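You operate a simulated robot arm through the tools that you are given. There is no shell and no other tool.

You are at the controls of a simulated robot arm. One attempt, no reset.

Task
Take the antenna off the radio on the desk and read its match in the antenna tester.
Fine: radio off before you unscrew; antenna in the cup, lever shut, press TEST.
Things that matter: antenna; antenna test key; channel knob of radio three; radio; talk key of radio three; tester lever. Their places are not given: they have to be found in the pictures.

Only the result counts: the job must be done as asked and must still hold three seconds after the hand-in. Knocking over, shifting, dropping, spilling or breaking anything else fails it.

Robot
A 6-joint arm with a two-finger gripper, fixed in place. Base frame: the origin is at the foot of the arm, x ahead of it, y to its left, z up; the work surface is at about z = 0.8. Readings come in m, rad, newtons and seconds.
With the tool pointing down near the work surface it reaches from about 0.1 to 0.7 m from the base axis. Its first joint turns from -1.152 to 1.152 rad. Payload 2.45 kg.
The TCP is the grasp point between the finger pads, 0.03 m short of the fingertips. In the tool frame z runs along the fingers and y along their closing line. Largest opening 0.106 m; the body of the gripper starts 0.079 m behind the TCP.
Orientation is told as [roll, pitch, yaw] about the base's x, y, z axes, in that order, counted from this pose: with the fingers straight down and closing along the base's y, the tool's x points along the base's -x, its y along +y and its z along -z.

Tools
- The arm moves only by the tool apply_moves. Its argument "commands" is a list of rows, each a list of 7 numbers: the shift along the tool's x, y, z in m, then the turn, a rotation vector about the tool's x, y, z in rad, then the finger opening in m, from 0 to 0.106. In form: [[tx, ty, tz, rx, ry, rz, hand], ...]. A call has 1 to 20 rows; each row shifts and turns the commanded pose from where the row before left it, along the tool's axes as they then stand. Each row takes 0.2 s and may step no farther than 0.05 m and 0.15 rad from the row before; otherwise, or with a gripper value out of range, the whole call is refused. Where a pose cannot be reached the arm comes as near as it can. A force on the tool above 50 N (or 10 N above the force at the start of the call, whichever is more), or a blocked arm, ends the call early, and 0.2 s more pass. Each finger travels about 0.153 m/s and halts on what it meets, pressing with about 34 N; the grip force reading is that of the motor and also rises with nothing between the fingers. The clock runs only during rows and for 0.2 s after the last one: add rows that do not move to give the fingers time. It gives the time, the measured TCP pose, the force on the tool (base axes), the opening and the grip force at its end, in the units of the frame above (readings bear some noise), with the torque about the TCP (base axes, N m) and any sound that the robot's microphone picked up.
- Cameras (640 x 400 px; columns grow to the right, rows downward): "scene" is fixed at [0.0643, 0.4117, 1.4195]; the picture's right is [-0.74, -0.67, 0.00], its down [-0.28, 0.31, -0.91] and it looks along [0.61, -0.67, -0.42] (base axes); focal length 374 px, centre (320, 200). "wrist" rides on the gripper at [0.076, -0.002, -0.106] in the tool frame; the picture's right is [0.02, 1.00, 0.00], its down [-0.78, 0.02, -0.62] and it looks along [-0.62, 0.01, 0.78] (tool axes); focal length 247 px, centre (320, 200).
- snapshot(camera): a new picture of that camera. It takes no simulated time.
- pixel_to_xyz(camera, pixels): there is no depth. For up to 12 entries [column, row, z] of the newest picture of that camera ("zoom" is the newest enlarged one), the place [x, y] in the base frame at which the ray of that pixel passes the height z, good to about 0.002 m. It takes no simulated time.
- inspect(camera, box): a new picture of the part [left, top, right, bottom] of that camera's present view, enlarged. It takes no simulated time.
- close_job(): hands the job in; it is judged then, once.

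Open the gripper and draw the arm clear of the work before you hand the job in, unless the task says otherwise.

The tools are called by a JSON object that holds its "api" and its "payload". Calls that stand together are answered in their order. apply_moves: Moves the arm, as the interface text tells. Its arguments: {"type":"object","properties":{"commands":{"type":"array","items":{"type":"array","items":{"type":"number"}}}},"required":["commands"]} The other tools are called the same way: snapshot (camera) takes a picture; pixel_to_xyz (camera, pixels) gives the place at which the rays of pixels pass given heights; inspect (camera, box) takes an enlarged picture of a part of a camera's view; close_job () hands the job in.

At the start:

```text
time_s: 0.0
position: [0.3119, 0.0341, 1.2057]
tool_rot: [-0.001, 0.0, 0.001]
ft_force: [0.4, -0.2, 0.2]
wrist_torque: [0.03, 0.02, 0.01]
opening: 0.1062
gripper_force: 0.1
```

scene: 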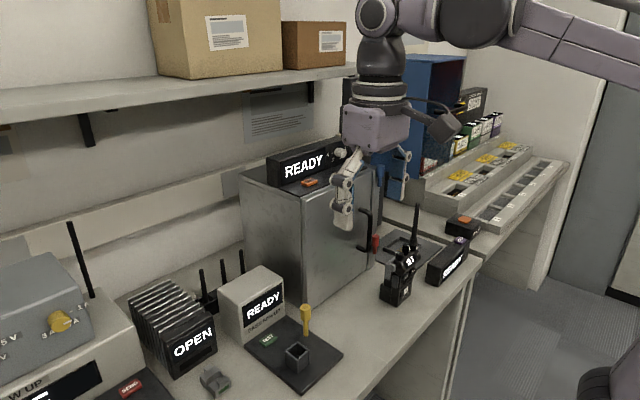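
wrist: 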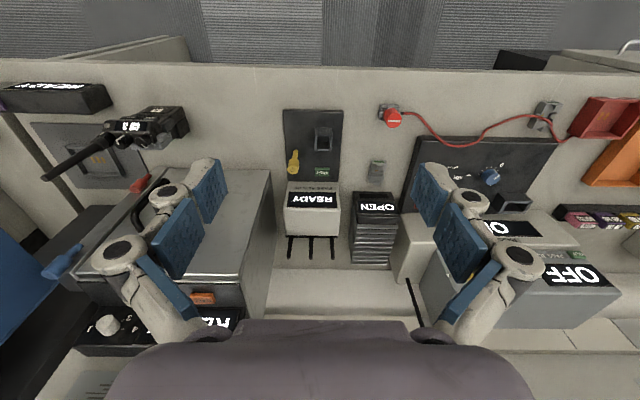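

The scene shows a radio with an antenna at about (400,265) and a tester-like fixture with a yellow lever at about (300,340). I take closer looks at both areas before moving.

{"api": "inspect", "payload": {"camera": "scene", "box": [360, 190, 500, 310]}}

{"api": "inspect", "payload": {"camera": "scene", "box": [190, 250, 350, 400]}}

{"api": "inspect", "payload": {"camera": "wrist", "box": [0, 70, 200, 220]}}

{"api": "inspect", "payload": {"camera": "wrist", "box": [260, 90, 420, 270]}}

{"api": "inspect", "payload": {"camera": "scene", "box": [0, 210, 200, 400]}}

{"api": "inspect", "payload": {"camera": "scene", "box": [400, 90, 580, 240]}}

```text
3.33 times, centred on (430, 250) of scene
```

zoom: 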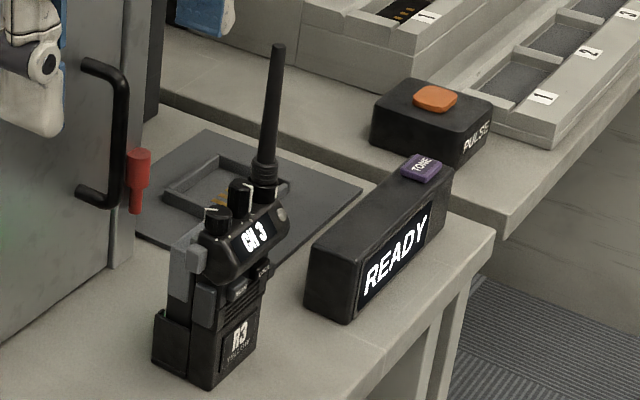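

```text
2.67 times, centred on (270, 325) of scene
```

zoom: 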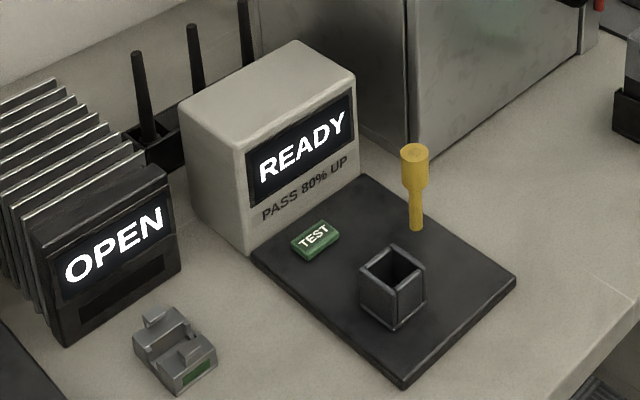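

```text
2.67 times, centred on (100, 145) of wrist
```

zoom: 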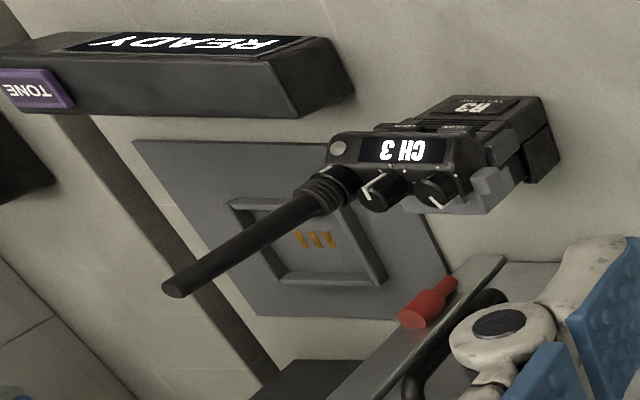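

```text
2.22 times, centred on (340, 180) of wrist
```

zoom: 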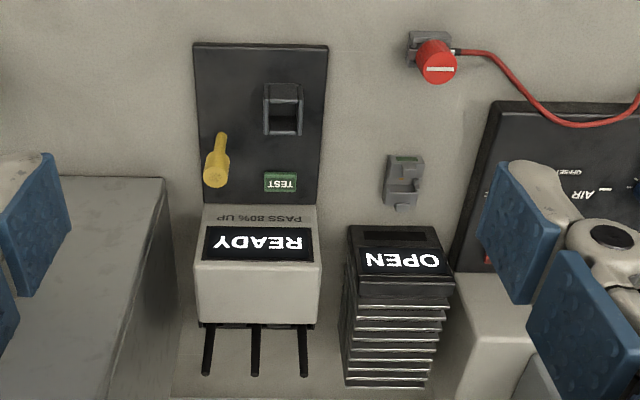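

```text
2.11 times, centred on (100, 305) of scene
```

zoom: 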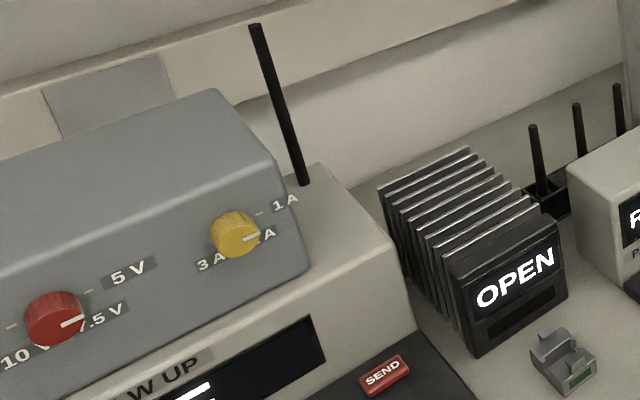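

```text
2.67 times, centred on (490, 165) of scene
```

zoom: 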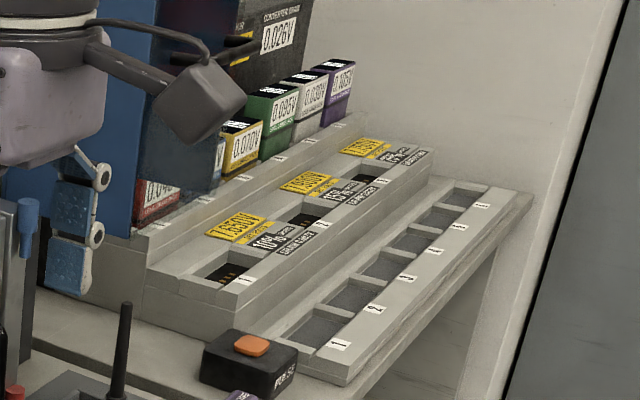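

The radio reads "CH 3" with two knobs on top next to the antenna; the tester has a cup, yellow lever and green TEST key. I now get coordinates for these features from both cameras.

{"api": "pixel_to_xyz", "payload": {"camera": "scene", "pixels": [[392, 303, 0.8], [407, 306, 0.8], [410, 250, 0.95], [408, 256, 0.95], [402, 256, 0.95], [417, 236, 0.97], [416, 208, 1.07], [297, 352, 0.85], [305, 310, 0.9], [268, 339, 0.82], [343, 358, 0.81], [290, 389, 0.81]]}}

{"api": "pixel_to_xyz", "payload": {"camera": "wrist", "pixels": [[323, 139, 0.85], [293, 160, 0.88], [322, 171, 0.82], [284, 110, 0.81], [341, 110, 0.81], [119, 130, 0.95], [136, 129, 0.95], [104, 127, 0.96], [53, 178, 1.06], [187, 130, 0.8], [170, 107, 0.8], [377, 170, 0.82]]}}

```text
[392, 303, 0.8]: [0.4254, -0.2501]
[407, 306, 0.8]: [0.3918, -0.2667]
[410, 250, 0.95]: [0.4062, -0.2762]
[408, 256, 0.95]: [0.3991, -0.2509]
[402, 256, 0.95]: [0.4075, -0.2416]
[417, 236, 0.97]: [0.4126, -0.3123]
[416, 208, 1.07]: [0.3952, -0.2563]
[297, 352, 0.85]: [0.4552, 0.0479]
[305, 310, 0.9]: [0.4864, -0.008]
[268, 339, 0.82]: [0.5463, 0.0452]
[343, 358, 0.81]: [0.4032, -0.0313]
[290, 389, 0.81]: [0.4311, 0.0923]
```

```text
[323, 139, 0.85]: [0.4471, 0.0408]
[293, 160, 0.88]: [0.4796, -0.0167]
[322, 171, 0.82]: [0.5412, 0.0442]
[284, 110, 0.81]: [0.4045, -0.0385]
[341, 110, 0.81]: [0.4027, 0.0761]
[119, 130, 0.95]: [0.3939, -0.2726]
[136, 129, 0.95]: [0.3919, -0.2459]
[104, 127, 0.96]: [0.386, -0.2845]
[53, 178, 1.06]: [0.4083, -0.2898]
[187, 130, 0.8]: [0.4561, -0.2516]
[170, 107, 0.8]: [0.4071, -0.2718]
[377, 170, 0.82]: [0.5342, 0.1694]
```

The radio is at about (0.40, -0.27) with its top near z≈0.95 and the tester cup is near (0.45, 0.04). I move the hand over beside the radio, high, to see its knobs and antenna closely.

{"api": "apply_moves", "payload": {"commands": [[0.008, -0.038, 0.004, 0, 0, 0, 0.106], [0.008, -0.038, 0.004, 0, 0, 0, 0.106], [0.008, -0.038, 0.004, 0, 0, 0, 0.106], [0.008, -0.038, 0.004, 0, 0, 0, 0.106], [0.008, -0.038, 0.004, 0, 0, 0, 0.106], [0.008, -0.038, 0.004, 0, 0, 0, 0.106], [0.008, -0.038, 0.004, 0, 0, 0, 0.106], [0.008, -0.038, 0.004, 0, 0, 0, 0.106], [0, 0, 0, 0, 0, 0, 0.106], [0, 0, 0, 0, 0, 0, 0.106]]}}

{"api": "snapshot", "payload": {"camera": "wrist"}}

{"api": "snapshot", "payload": {"camera": "scene"}}

```text
time_s: 2.2
position: [0.247, -0.2711, 1.1726]
tool_rot: [0.001, -0.001, 0.001]
ft_force: [1.5, -0.3, 0.5]
wrist_torque: [0.02, -0.02, 0.01]
opening: 0.106
gripper_force: 0.1
```

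```text
taken
```

wrist: 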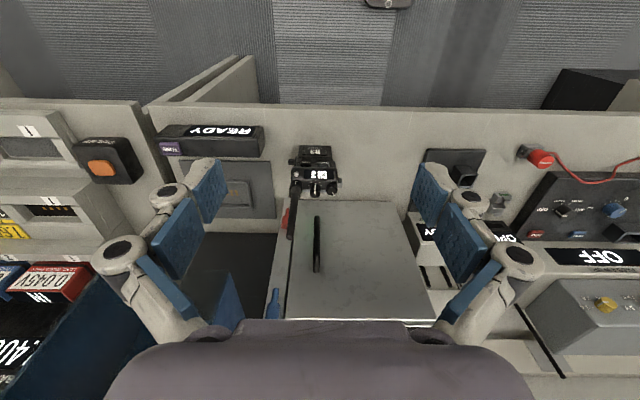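

```text
taken
```

scene: 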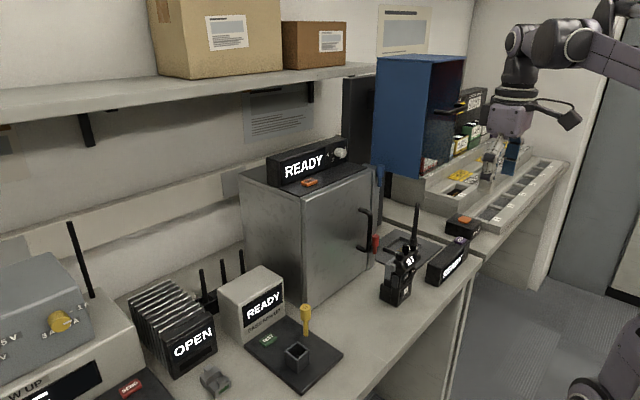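

The radio is now centred in the wrist view around (315,175). I enlarge it.

{"api": "inspect", "payload": {"camera": "wrist", "box": [270, 130, 360, 250]}}

{"api": "inspect", "payload": {"camera": "scene", "box": [370, 200, 440, 310]}}

```text
3.33 times, centred on (315, 190) of wrist
```

zoom: 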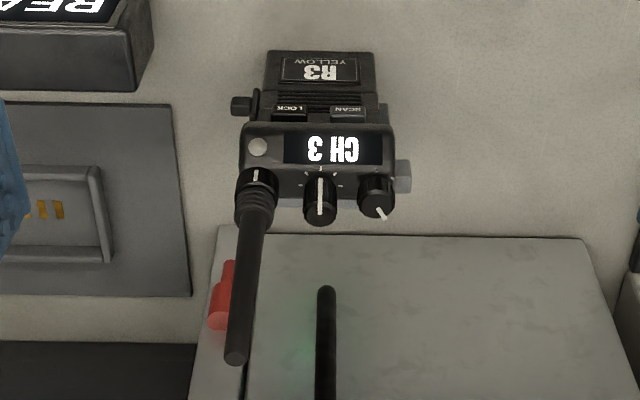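

```text
3.64 times, centred on (405, 255) of scene
```

zoom: 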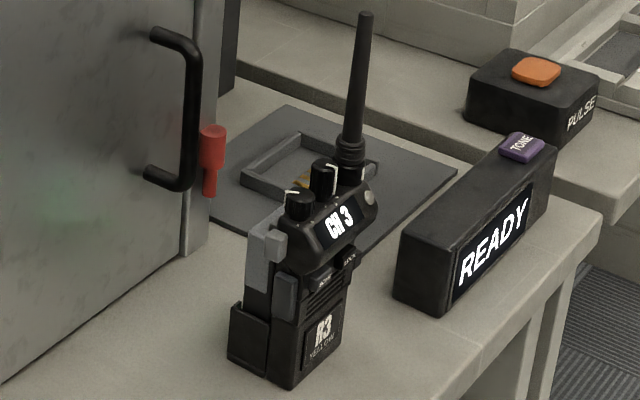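

The knob area has tick marks around the middle knob; I zoom in tighter since enlarged pictures look sharp.

{"api": "inspect", "payload": {"camera": "wrist", "box": [300, 160, 336, 200]}}

{"api": "inspect", "payload": {"camera": "scene", "box": [385, 230, 421, 280]}}

```text
10.00 times, centred on (318, 180) of wrist
```

zoom: 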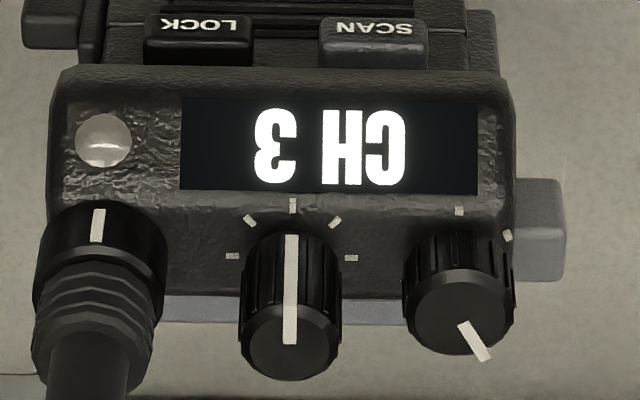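

```text
8.00 times, centred on (403, 255) of scene
```

zoom: 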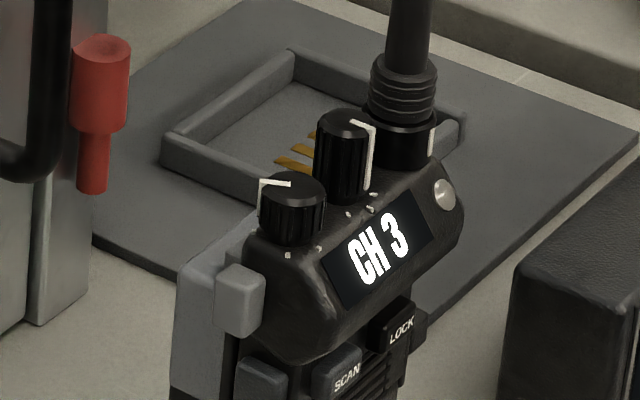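

The zoom is sharp: the channel knob (middle, five ticks, CH 3) and a second power/volume knob with its own ticks. I go above the radio to look straight down on the knob marks.

{"api": "apply_moves", "payload": {"commands": [[0, 0, -0.04, 0, 0, 0, 0.106], [-0.035, 0, 0, 0, 0, 0, 0.106], [-0.035, 0, 0, 0, 0, 0, 0.106], [-0.035, 0, 0, 0, 0, 0, 0.106], [-0.035, 0, 0, 0, 0, 0, 0.106], [-0.03, 0, 0, 0, 0, 0, 0.106], [0, 0, 0, 0, 0, 0, 0.106], [0, 0, 0, 0, 0, 0, 0.106]]}}

{"api": "snapshot", "payload": {"camera": "wrist"}}

{"api": "snapshot", "payload": {"camera": "scene"}}

```text
time_s: 4.0
position: [0.4201, -0.2691, 1.2149]
tool_rot: [0.001, -0.001, 0.0]
ft_force: [0.6, 0.3, -0.7]
wrist_torque: [0.0, 0.04, 0.05]
opening: 0.1061
gripper_force: 0.0
```

```text
taken
```

wrist: 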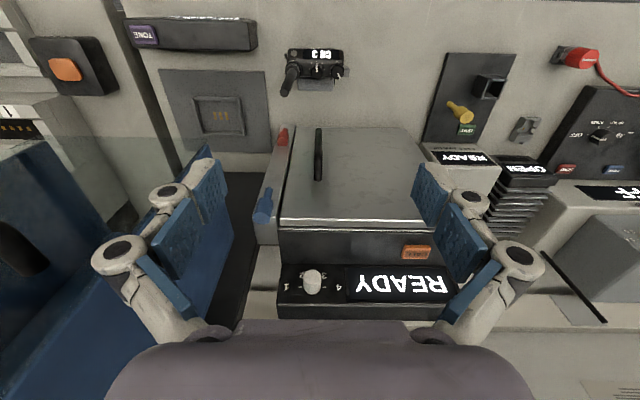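

```text
taken
```

scene: 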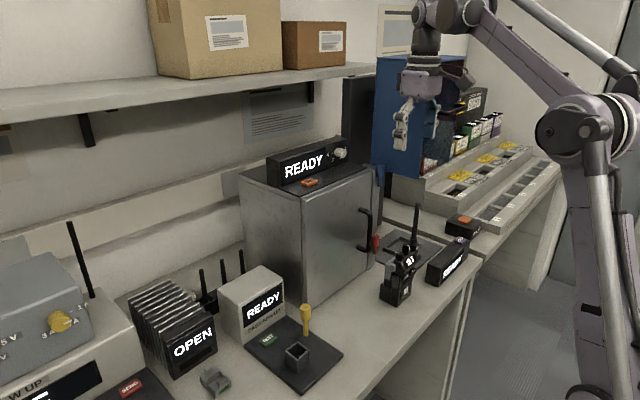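

Now I zoom on the radio top at about (315,68) in the wrist view and on the tester too.

{"api": "inspect", "payload": {"camera": "wrist", "box": [270, 35, 360, 105]}}

{"api": "inspect", "payload": {"camera": "wrist", "box": [300, 50, 352, 86]}}

{"api": "inspect", "payload": {"camera": "wrist", "box": [415, 45, 545, 190]}}

```text
5.71 times, centred on (315, 70) of wrist
```

zoom: 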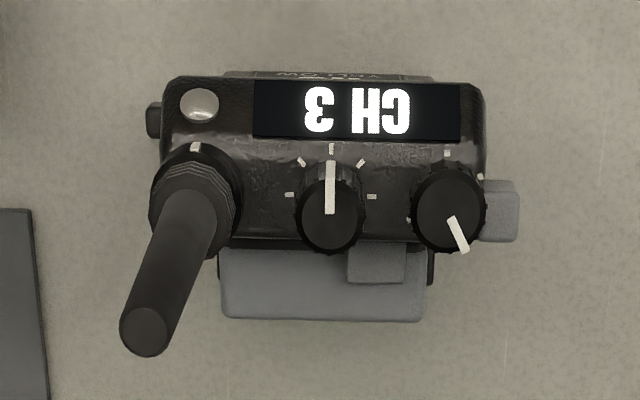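

```text
11.11 times, centred on (326, 68) of wrist
```

zoom: 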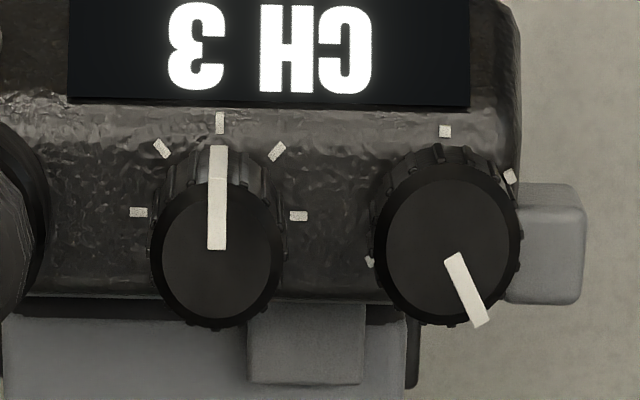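

```text
2.76 times, centred on (480, 118) of wrist
```

zoom: 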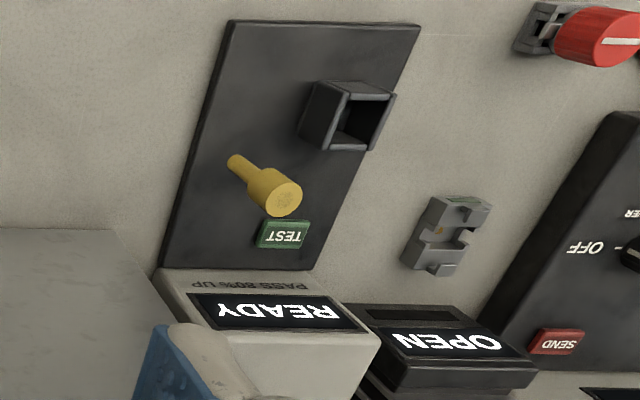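

The power knob (right in this view) has ticks from the front clockwise, its pointer now at the back; the front tick should be OFF. I triangulate knob tops and antenna with both cameras.

{"api": "pixel_to_xyz", "payload": {"camera": "wrist", "pixels": [[337.97, 72.5, 0.93], [337.97, 72.5, 0.97], [316.7, 72.5, 0.93], [316.7, 72.5, 0.97], [284.4, 93.3, 1.0], [284.4, 93.3, 1.1], [337.3, 69.8, 0.93], [337.3, 69.8, 0.95], [316.8, 69.2, 0.93], [316.8, 69.2, 0.95]]}}

{"api": "pixel_to_xyz", "payload": {"camera": "scene", "pixels": [[399.5, 253.4, 0.93], [399.5, 253.4, 0.97], [406.1, 245.5, 0.93], [406.1, 245.5, 0.97], [416.5, 204.5, 1.0], [416.5, 204.5, 1.1]]}}

{"api": "inspect", "payload": {"camera": "scene", "box": [380, 195, 440, 235]}}

{"api": "inspect", "payload": {"camera": "scene", "box": [370, 240, 430, 312]}}

```text
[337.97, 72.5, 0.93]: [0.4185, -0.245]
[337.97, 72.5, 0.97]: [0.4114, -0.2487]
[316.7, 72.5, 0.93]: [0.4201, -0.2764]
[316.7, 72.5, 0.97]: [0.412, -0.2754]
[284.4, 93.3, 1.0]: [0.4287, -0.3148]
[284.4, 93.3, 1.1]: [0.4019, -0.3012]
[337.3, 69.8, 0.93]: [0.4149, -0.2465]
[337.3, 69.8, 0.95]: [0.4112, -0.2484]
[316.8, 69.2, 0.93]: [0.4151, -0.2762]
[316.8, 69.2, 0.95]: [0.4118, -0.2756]
```

```text
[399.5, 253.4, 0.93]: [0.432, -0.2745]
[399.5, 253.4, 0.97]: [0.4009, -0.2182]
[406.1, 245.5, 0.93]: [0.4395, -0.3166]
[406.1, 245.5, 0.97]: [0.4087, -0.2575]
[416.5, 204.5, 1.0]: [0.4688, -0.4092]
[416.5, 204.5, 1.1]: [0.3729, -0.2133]
```

```text
10.00 times, centred on (410, 215) of scene
```

zoom: 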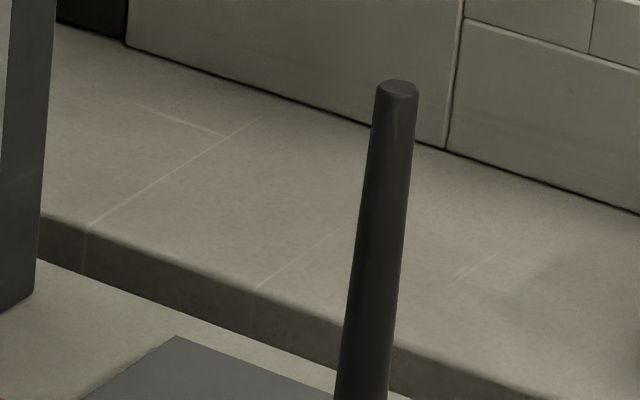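

```text
5.56 times, centred on (400, 276) of scene
```

zoom: 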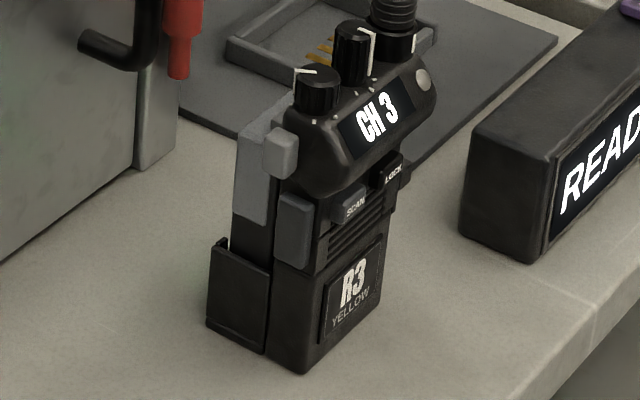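

Triangulation gives: power knob top at about (0.415,-0.247,0.95), channel knob (0.414,-0.276,0.958), antenna axis (0.414,-0.306) with tip at z≈1.053. I centre above the power knob, narrow the fingers and rotate the hand so the fingers close along x with the camera on the +y side, away from the antenna.

{"api": "apply_moves", "payload": {"commands": [[0.005, 0.022, 0, 0, 0, 0, 0.08], [0, 0, 0, 0, 0, 0.147, 0.05], [0, 0, 0, 0, 0, 0.147, 0.05], [0, 0, 0, 0, 0, 0.147, 0.05], [0, 0, 0, 0, 0, 0.147, 0.05], [0, 0, 0, 0, 0, 0.147, 0.05], [0, 0, 0, 0, 0, 0.147, 0.05], [0, 0, 0, 0, 0, 0.147, 0.05], [0, 0, 0, 0, 0, 0.147, 0.05], [0, 0, 0, 0, 0, 0.147, 0.05], [0, 0, 0, 0, 0, 0.1478, 0.05], [0, 0, 0, 0, 0, 0.1, 0.05], [0, 0, 0, 0, 0, 0, 0.05], [0, 0, 0, 0, 0, 0, 0.05]]}}

{"api": "snapshot", "payload": {"camera": "wrist"}}

{"api": "snapshot", "payload": {"camera": "scene"}}

```text
time_s: 7.0
position: [0.4134, -0.2488, 1.2138]
tool_rot: [0.0, 0.001, -1.571]
ft_force: [-0.1, 0.0, -0.8]
wrist_torque: [-0.03, 0.0, 0.0]
opening: 0.0503
gripper_force: 0.1
```

```text
taken
```

wrist: 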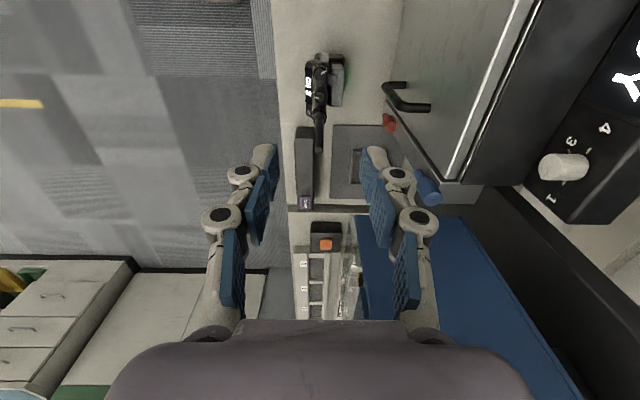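

```text
taken
```

scene: 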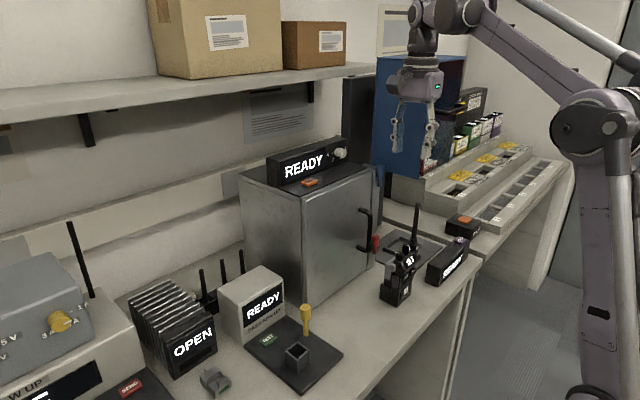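

Hand rotated cleanly (yaw -1.571). I zoom on the radio's knobs from this new side.

{"api": "inspect", "payload": {"camera": "wrist", "box": [290, 40, 360, 130]}}

{"api": "inspect", "payload": {"camera": "wrist", "box": [300, 50, 346, 90]}}

```text
4.44 times, centred on (325, 85) of wrist
```

zoom: 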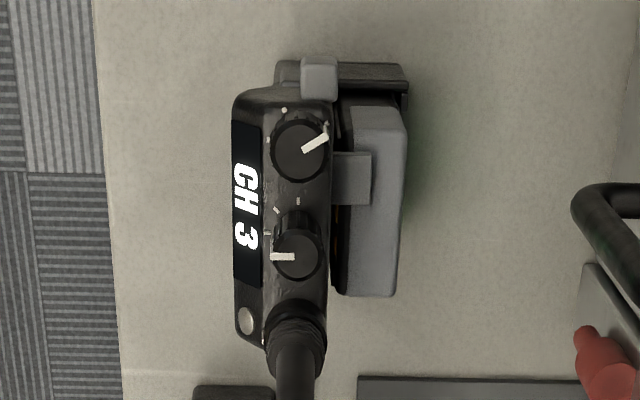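

```text
10.00 times, centred on (323, 70) of wrist
```

zoom: 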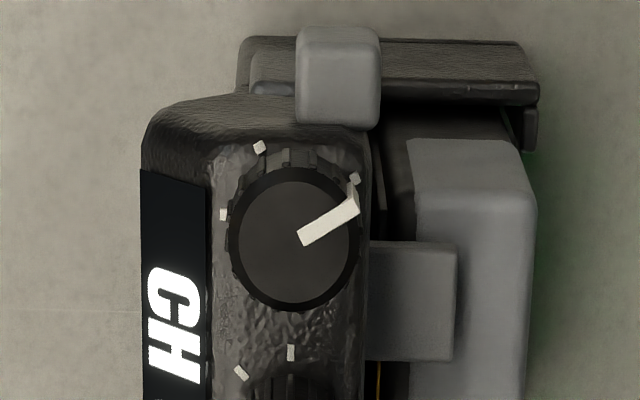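

From this side the power knob pointer lies at about 150° from the front tick (zoom ~(330,222)), with the ticks at 0°, 60°, 150°. I compute the knob centre once more from this view.

{"api": "pixel_to_xyz", "payload": {"camera": "wrist", "pixels": [[320.5, 73.8, 0.93], [320.5, 73.8, 0.95], [320.5, 73.8, 0.97], [326.9, 73.8, 0.95], [314.1, 73.8, 0.95], [324.8, 57.5, 0.93], [319.8, 98.0, 0.96], [315, 117, 1.05], [320, 117, 1.05]]}}

{"api": "inspect", "payload": {"camera": "wrist", "box": [295, 80, 341, 160]}}

```text
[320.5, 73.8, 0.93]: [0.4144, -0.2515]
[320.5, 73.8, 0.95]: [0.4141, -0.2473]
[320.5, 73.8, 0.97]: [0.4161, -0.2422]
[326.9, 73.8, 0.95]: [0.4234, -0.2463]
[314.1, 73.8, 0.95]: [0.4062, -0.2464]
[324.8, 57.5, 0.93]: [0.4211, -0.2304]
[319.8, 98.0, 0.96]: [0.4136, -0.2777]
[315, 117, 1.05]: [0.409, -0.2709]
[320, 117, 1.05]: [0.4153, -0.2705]
```

```text
5.00 times, centred on (318, 120) of wrist
```

zoom: 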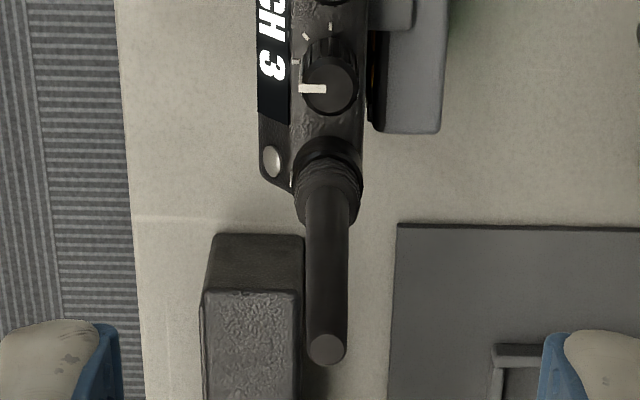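

Power knob centre ≈(0.4145,-0.247), knob from z≈0.938 to 0.950; talk key top is lower (≈0.922). I turn the hand 40° further for the start of the stroke and come down to z≈1.02 with a modest opening, then look.

{"api": "apply_moves", "payload": {"commands": [[0.0018, 0.0011, 0, 0, 0, 0, 0.05], [0, 0, 0, 0, 0, 0.14, 0.05], [0, 0, 0, 0, 0, 0.14, 0.05], [0, 0, 0, 0, 0, 0.14, 0.05], [0, 0, 0, 0, 0, 0.14, 0.05], [0, 0, 0, 0, 0, 0.14, 0.05], [0, 0, 0.04, 0, 0, 0, 0.05], [0, 0, 0.04, 0, 0, 0, 0.04], [0, 0, 0.04, 0, 0, 0, 0.04], [0, 0, 0.04, 0, 0, 0, 0.04], [0, 0, 0.03, 0, 0, 0, 0.04], [0, 0, 0, 0, 0, 0, 0.04], [0, 0, 0, 0, 0, 0, 0.04]]}}

{"api": "snapshot", "payload": {"camera": "wrist"}}

{"api": "snapshot", "payload": {"camera": "scene"}}

{"api": "inspect", "payload": {"camera": "scene", "box": [370, 180, 450, 280]}}

{"api": "inspect", "payload": {"camera": "wrist", "box": [260, 60, 380, 200]}}

```text
time_s: 9.8
position: [0.4141, -0.2464, 1.0244]
tool_rot: [-0.001, 0.0, -2.27]
ft_force: [-1.2, -0.4, -0.3]
wrist_torque: [-0.01, -0.06, -0.02]
opening: 0.0401
gripper_force: 0.1
```

```text
taken
```

wrist: 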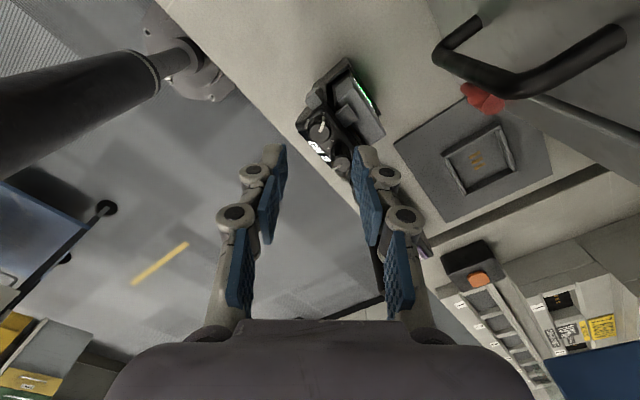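

```text
taken
```

scene: 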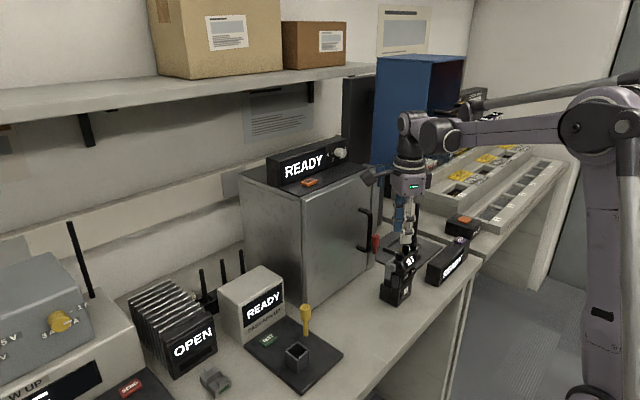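

```text
4.00 times, centred on (410, 230) of scene
```

zoom: 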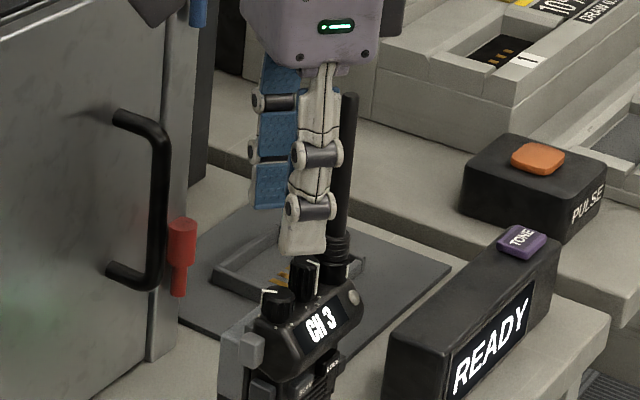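

```text
2.86 times, centred on (320, 130) of wrist
```

zoom: 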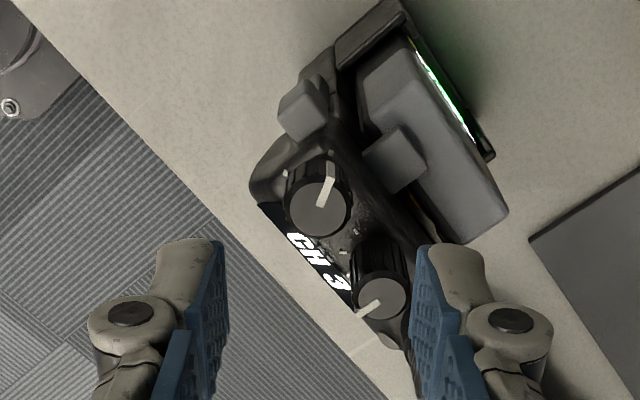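

The knob is laterally centred between the fingers (zoom ~(320,203)), no contact forces. I check its position from this close view.

{"api": "inspect", "payload": {"camera": "wrist", "box": [296, 110, 346, 160]}}

{"api": "pixel_to_xyz", "payload": {"camera": "wrist", "pixels": [[319.65, 131.5, 0.95], [319.65, 131.5, 0.948], [319.65, 131.5, 0.952], [341.5, 164.5, 0.958], [341.5, 164.5, 0.96]]}}

```text
8.00 times, centred on (321, 135) of wrist
```

zoom: 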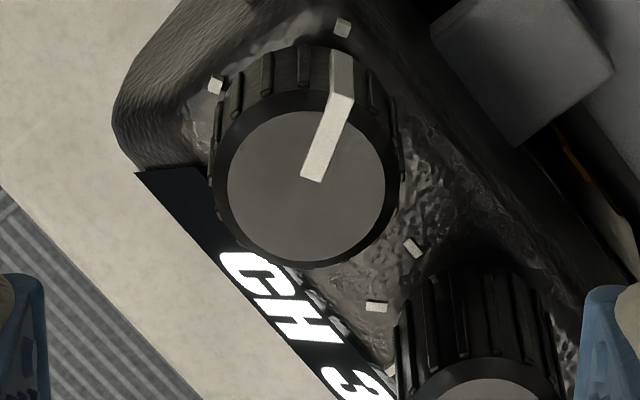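

```text
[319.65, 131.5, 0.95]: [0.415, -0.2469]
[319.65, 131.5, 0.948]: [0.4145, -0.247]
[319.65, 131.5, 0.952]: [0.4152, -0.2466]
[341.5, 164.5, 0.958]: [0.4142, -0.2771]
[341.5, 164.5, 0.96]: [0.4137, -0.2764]
```

Refined knob centre ≈(0.414,-0.2478). I shift slightly and descend so the fingertips reach z≈0.942, fingers at 0.032 open.

{"api": "apply_moves", "payload": {"commands": [[-0.0009, 0.0008, 0, 0, 0, 0, 0.032], [0, 0, 0.02, 0, 0, 0, 0.032], [0, 0, 0.02, 0, 0, 0, 0.032], [0, 0, 0.012, 0, 0, 0, 0.032], [0, 0, 0, 0, 0, 0, 0.032], [0, 0, 0, 0, 0, 0, 0.032]]}}

{"api": "snapshot", "payload": {"camera": "wrist"}}

{"api": "inspect", "payload": {"camera": "scene", "box": [380, 220, 430, 280]}}

{"api": "inspect", "payload": {"camera": "wrist", "box": [270, 100, 370, 200]}}

```text
time_s: 11.2
position: [0.4145, -0.2475, 0.9719]
tool_rot: [0.0, 0.001, -2.269]
ft_force: [-0.5, -0.3, 0.7]
wrist_torque: [-0.01, 0.02, 0.0]
opening: 0.0321
gripper_force: 0.0
```

```text
taken
```

wrist: 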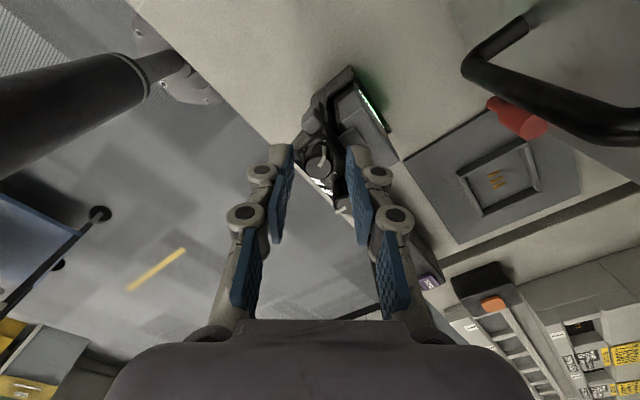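

```text
6.67 times, centred on (405, 250) of scene
```

zoom: 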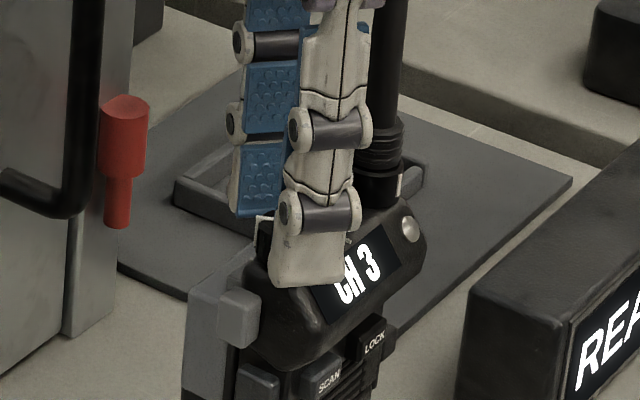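

```text
4.00 times, centred on (320, 150) of wrist
```

zoom: 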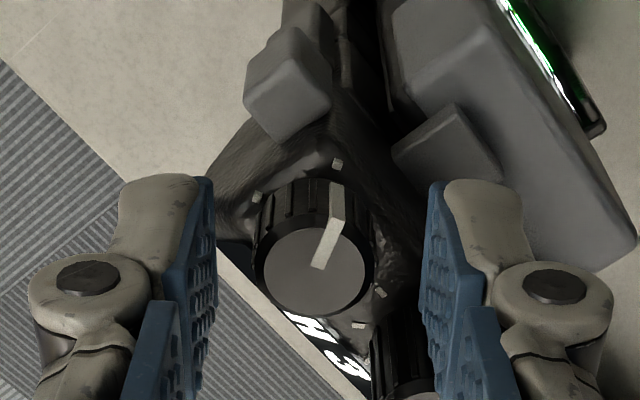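

The knob sits about 1 mm toward the left finger in this view (knob centre zoom ≈316 vs finger centre ≈322). I correct by 1 mm and narrow to 0.021 before looking again.

{"api": "apply_moves", "payload": {"commands": [[0, -0.0011, 0, 0, 0, 0, 0.032], [0, 0, 0, 0, 0, 0, 0.026], [0, 0, 0, 0, 0, 0, 0.021], [0, 0, 0, 0, 0, 0, 0.021]]}}

{"api": "inspect", "payload": {"camera": "wrist", "box": [270, 100, 370, 200]}}

{"api": "inspect", "payload": {"camera": "scene", "box": [380, 220, 430, 280]}}

```text
time_s: 12.2
position: [0.4126, -0.2462, 0.9718]
tool_rot: [-0.001, 0.001, -2.27]
ft_force: [-0.5, -0.7, 0.0]
wrist_torque: [-0.03, 0.04, 0.03]
opening: 0.0208
gripper_force: 0.1
```

```text
4.00 times, centred on (320, 150) of wrist
```

zoom: 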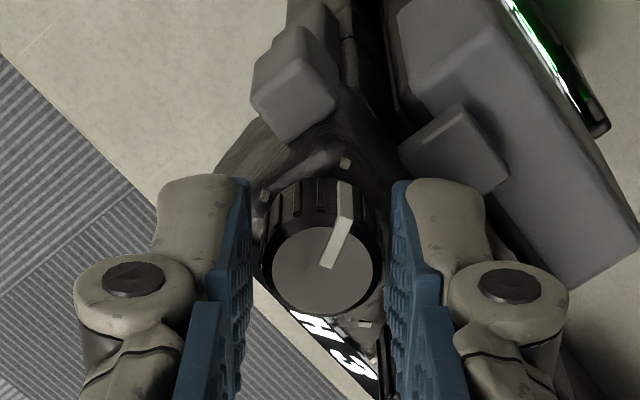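

```text
6.67 times, centred on (405, 250) of scene
```

zoom: 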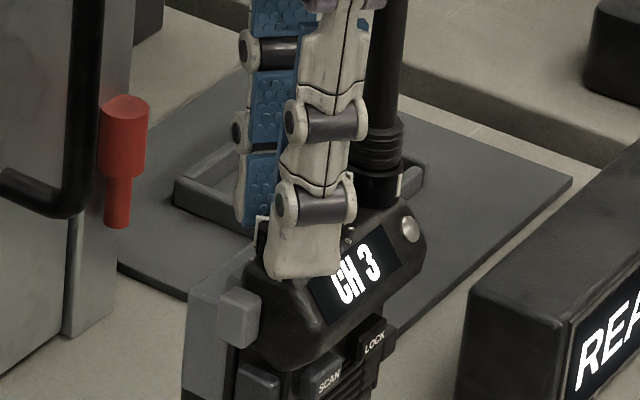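

The knob is now centred between the pads (knob 262–380, pads 250–392 in zoom). I close on it and read forces.

{"api": "apply_moves", "payload": {"commands": [[0, 0, 0, 0, 0, 0, 0.017], [0, 0, 0, 0, 0, 0, 0.013], [0, 0, 0, 0, 0, 0, 0.012]]}}

{"api": "inspect", "payload": {"camera": "wrist", "box": [270, 100, 370, 200]}}

```text
time_s: 13.0
position: [0.4144, -0.2473, 0.9723]
tool_rot: [-0.001, 0.0, -2.27]
ft_force: [1.5, -1.1, 0.5]
wrist_torque: [-0.01, -0.07, -0.01]
opening: 0.0167
gripper_force: 34.0
```

```text
4.00 times, centred on (320, 150) of wrist
```

zoom: 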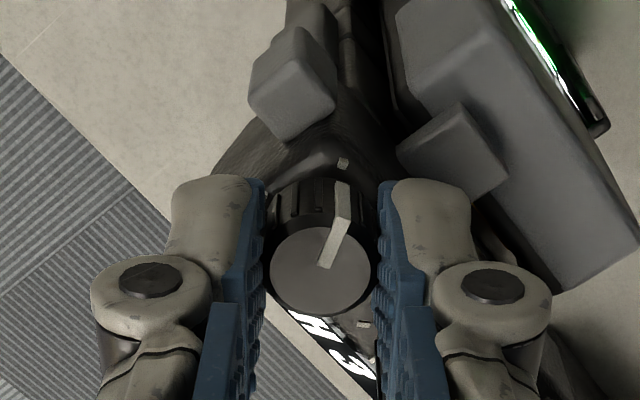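

Gripped at 16.7 mm with little side force. I rotate counter-clockwise (negative about tool z) a first portion and check the torque and the pointer.

{"api": "apply_moves", "payload": {"commands": [[0, 0, 0, 0, 0, -0.1, 0.012], [0, 0, 0, 0, 0, -0.1, 0.012], [0, 0, 0, 0, 0, -0.1, 0.012], [0, 0, 0, 0, 0, 0, 0.012]]}}

{"api": "inspect", "payload": {"camera": "wrist", "box": [270, 100, 370, 200]}}

{"api": "inspect", "payload": {"camera": "scene", "box": [370, 210, 440, 310]}}

```text
time_s: 14.0
position: [0.4141, -0.2468, 0.9719]
tool_rot: [0.0, -0.001, -1.968]
ft_force: [1.0, -0.6, 1.9]
wrist_torque: [-0.05, 0.05, -0.01]
opening: 0.017
gripper_force: 34.0
```

```text
4.00 times, centred on (320, 150) of wrist
```

zoom: 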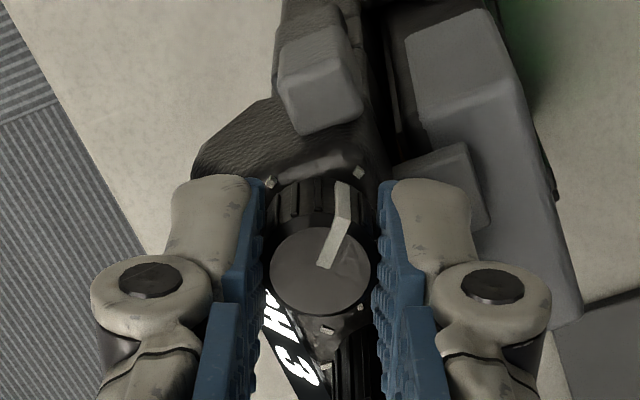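

```text
4.00 times, centred on (405, 260) of scene
```

zoom: 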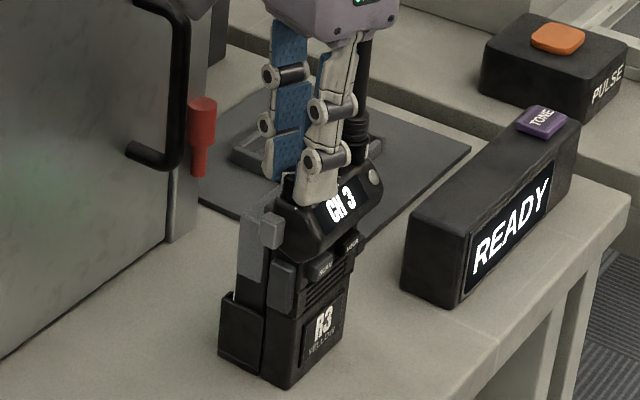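

The knob turns with the fingers relative to the ticks, and the radio stays put. I continue the stroke to about 77°.

{"api": "apply_moves", "payload": {"commands": [[0, 0, 0, 0, 0, -0.13, 0.012], [0, 0, 0, 0, 0, -0.13, 0.012], [0, 0, 0, 0, 0, -0.13, 0.012], [0, 0, 0, 0, 0, -0.13, 0.012], [0, 0, 0, 0, 0, -0.13, 0.012], [0, 0, 0, 0, 0, -0.13, 0.012], [0, 0, 0, 0, 0, -0.13, 0.012], [0, 0, 0, 0, 0, -0.13, 0.012], [0, 0, 0, 0, 0, 0, 0.012]]}}

{"api": "inspect", "payload": {"camera": "wrist", "box": [270, 100, 370, 200]}}

{"api": "inspect", "payload": {"camera": "scene", "box": [370, 210, 440, 310]}}

```text
time_s: 16.0
position: [0.4141, -0.2457, 0.9718]
tool_rot: [0.001, -0.001, -0.927]
ft_force: [1.1, 2.0, 4.4]
wrist_torque: [0.05, -0.1, 0.0]
opening: 0.0167
gripper_force: 34.3
```

```text
4.00 times, centred on (320, 150) of wrist
```

zoom: 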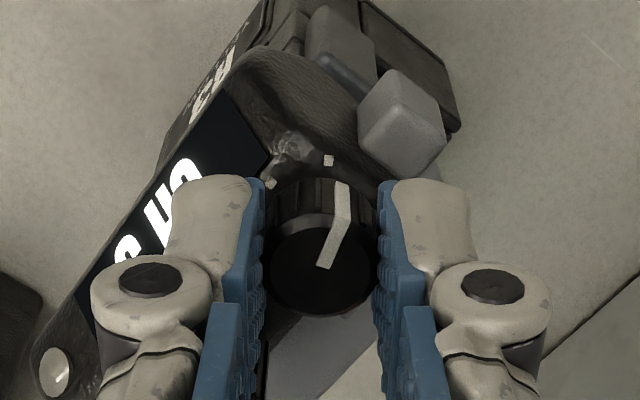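

```text
4.00 times, centred on (405, 260) of scene
```

zoom: 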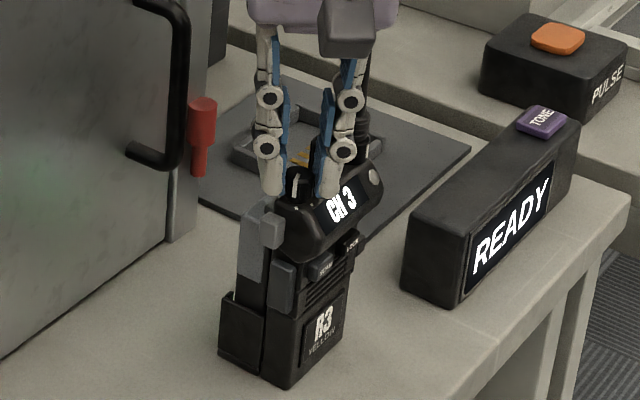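

Turned 77° so far; the pointer is near the 60° tick, the display still on. I release, swing back, and regrip for the second stroke.

{"api": "apply_moves", "payload": {"commands": [[0, 0, 0, 0, 0, 0, 0.028], [0, 0, 0, 0, 0, 0, 0.028], [0, 0, 0, 0, 0, 0.149, 0.028], [0, 0, 0, 0, 0, 0.149, 0.028], [0, 0, 0, 0, 0, 0.149, 0.028], [0, 0, 0, 0, 0, 0.149, 0.028], [0, 0, 0, 0, 0, 0.149, 0.028], [0, 0, 0, 0, 0, 0.149, 0.028], [0, 0, 0, 0, 0, 0.149, 0.028], [0, 0, 0, 0, 0, 0.149, 0.028], [0, 0, 0, 0, 0, 0.149, 0.028], [0, 0, 0, 0, 0, 0, 0.028], [0, 0, 0, 0, 0, 0, 0.028]]}}

{"api": "inspect", "payload": {"camera": "wrist", "box": [270, 100, 370, 200]}}

{"api": "inspect", "payload": {"camera": "scene", "box": [370, 210, 440, 310]}}

```text
time_s: 18.8
position: [0.4149, -0.2468, 0.972]
tool_rot: [0.0, 0.0, -2.273]
ft_force: [0.2, 0.1, -0.1]
wrist_torque: [-0.02, 0.02, 0.0]
opening: 0.0281
gripper_force: 0.1
```

```text
4.00 times, centred on (320, 150) of wrist
```

zoom: 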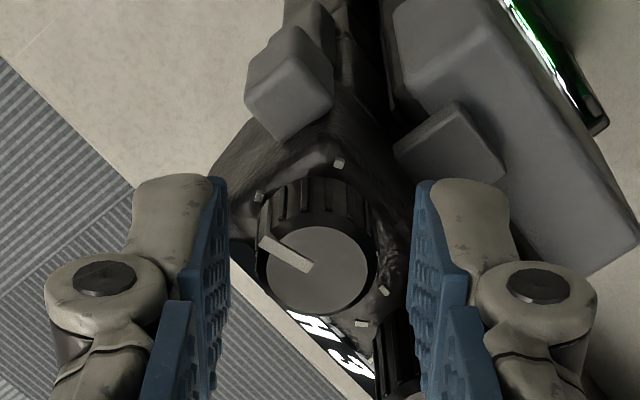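

```text
4.00 times, centred on (405, 260) of scene
```

zoom: 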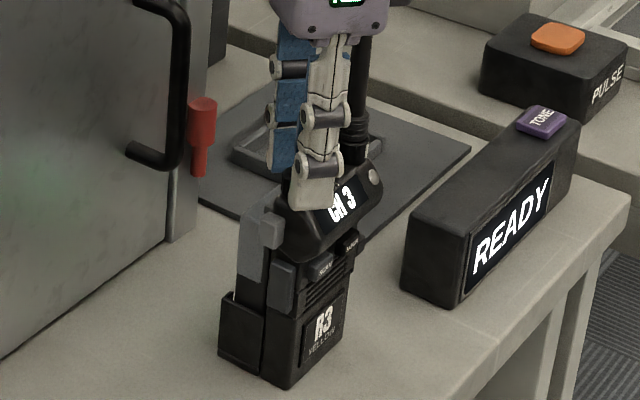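

Pointer is now ~70° from the front tick. I regrip with a 0.8 mm centring correction and turn about 60° more, watching the torque.

{"api": "apply_moves", "payload": {"commands": [[0, -0.0008, 0, 0, 0, 0, 0.021], [0, 0, 0, 0, 0, 0, 0.014], [0, 0, 0, 0, 0, 0, 0.012], [0, 0, 0, 0, 0, -0.13, 0.012], [0, 0, 0, 0, 0, -0.13, 0.012], [0, 0, 0, 0, 0, -0.13, 0.012], [0, 0, 0, 0, 0, -0.13, 0.012], [0, 0, 0, 0, 0, -0.13, 0.012], [0, 0, 0, 0, 0, -0.13, 0.012], [0, 0, 0, 0, 0, -0.13, 0.012], [0, 0, 0, 0, 0, -0.13, 0.012], [0, 0, 0, 0, 0, 0, 0.012]]}}

{"api": "inspect", "payload": {"camera": "wrist", "box": [270, 100, 370, 200]}}

{"api": "inspect", "payload": {"camera": "scene", "box": [370, 210, 440, 310]}}

```text
time_s: 21.4
position: [0.414, -0.2466, 0.9708]
tool_rot: [-0.001, 0.001, -1.23]
ft_force: [0.2, -0.3, -2.2]
wrist_torque: [0.12, 0.03, 0.03]
opening: 0.0166
gripper_force: 33.9
```

```text
4.00 times, centred on (320, 150) of wrist
```

zoom: 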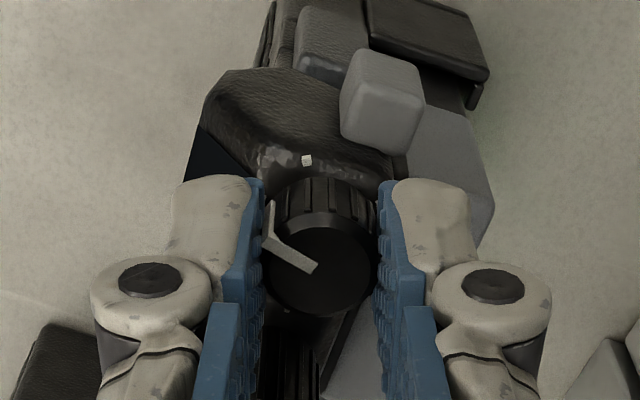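

```text
4.00 times, centred on (405, 260) of scene
```

zoom: 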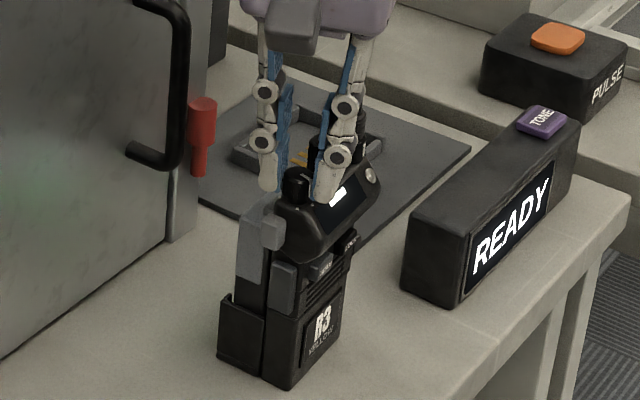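

The display text changed; I zoom on it.

{"api": "inspect", "payload": {"camera": "scene", "box": [390, 240, 422, 272]}}

{"api": "inspect", "payload": {"camera": "wrist", "box": [280, 110, 330, 170]}}

```text
12.50 times, centred on (406, 256) of scene
```

zoom: 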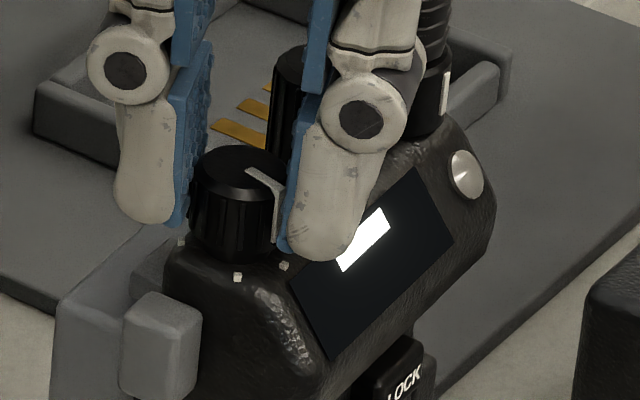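

```text
6.67 times, centred on (305, 140) of wrist
```

zoom: 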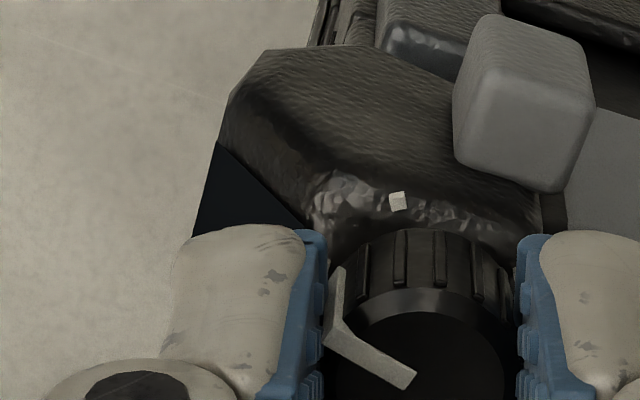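

The display shows a dash, i.e. off, with the pointer ~10° short of the front tick. I turn the last bit to settle on the tick and look.

{"api": "apply_moves", "payload": {"commands": [[0, 0, 0, 0, 0, -0.08, 0.012], [0, 0, 0, 0, 0, -0.08, 0.012], [0, 0, 0, 0, 0, 0, 0.012]]}}

{"api": "inspect", "payload": {"camera": "scene", "box": [390, 240, 422, 272]}}

{"api": "inspect", "payload": {"camera": "wrist", "box": [280, 110, 330, 170]}}

```text
time_s: 22.2
position: [0.4135, -0.2455, 0.971]
tool_rot: [-0.001, 0.0, -1.07]
ft_force: [0.0, 0.2, 0.3]
wrist_torque: [0.02, 0.01, -0.06]
opening: 0.0166
gripper_force: 33.8
```

```text
12.50 times, centred on (406, 256) of scene
```

zoom: 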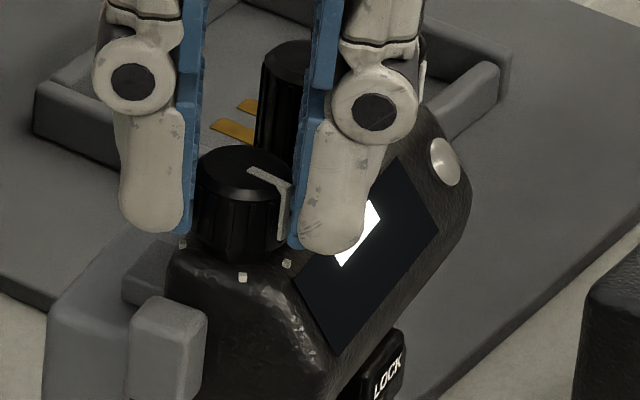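

```text
6.67 times, centred on (305, 140) of wrist
```

zoom: 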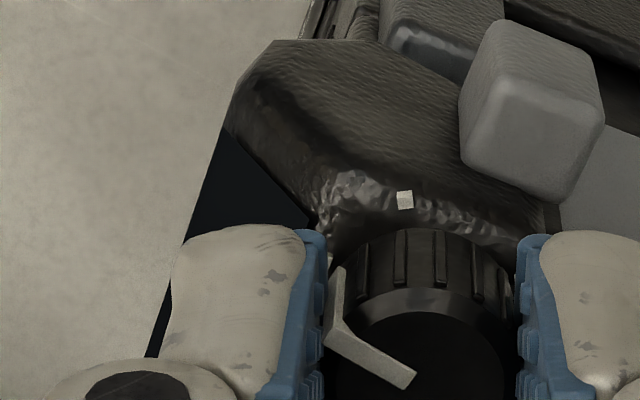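

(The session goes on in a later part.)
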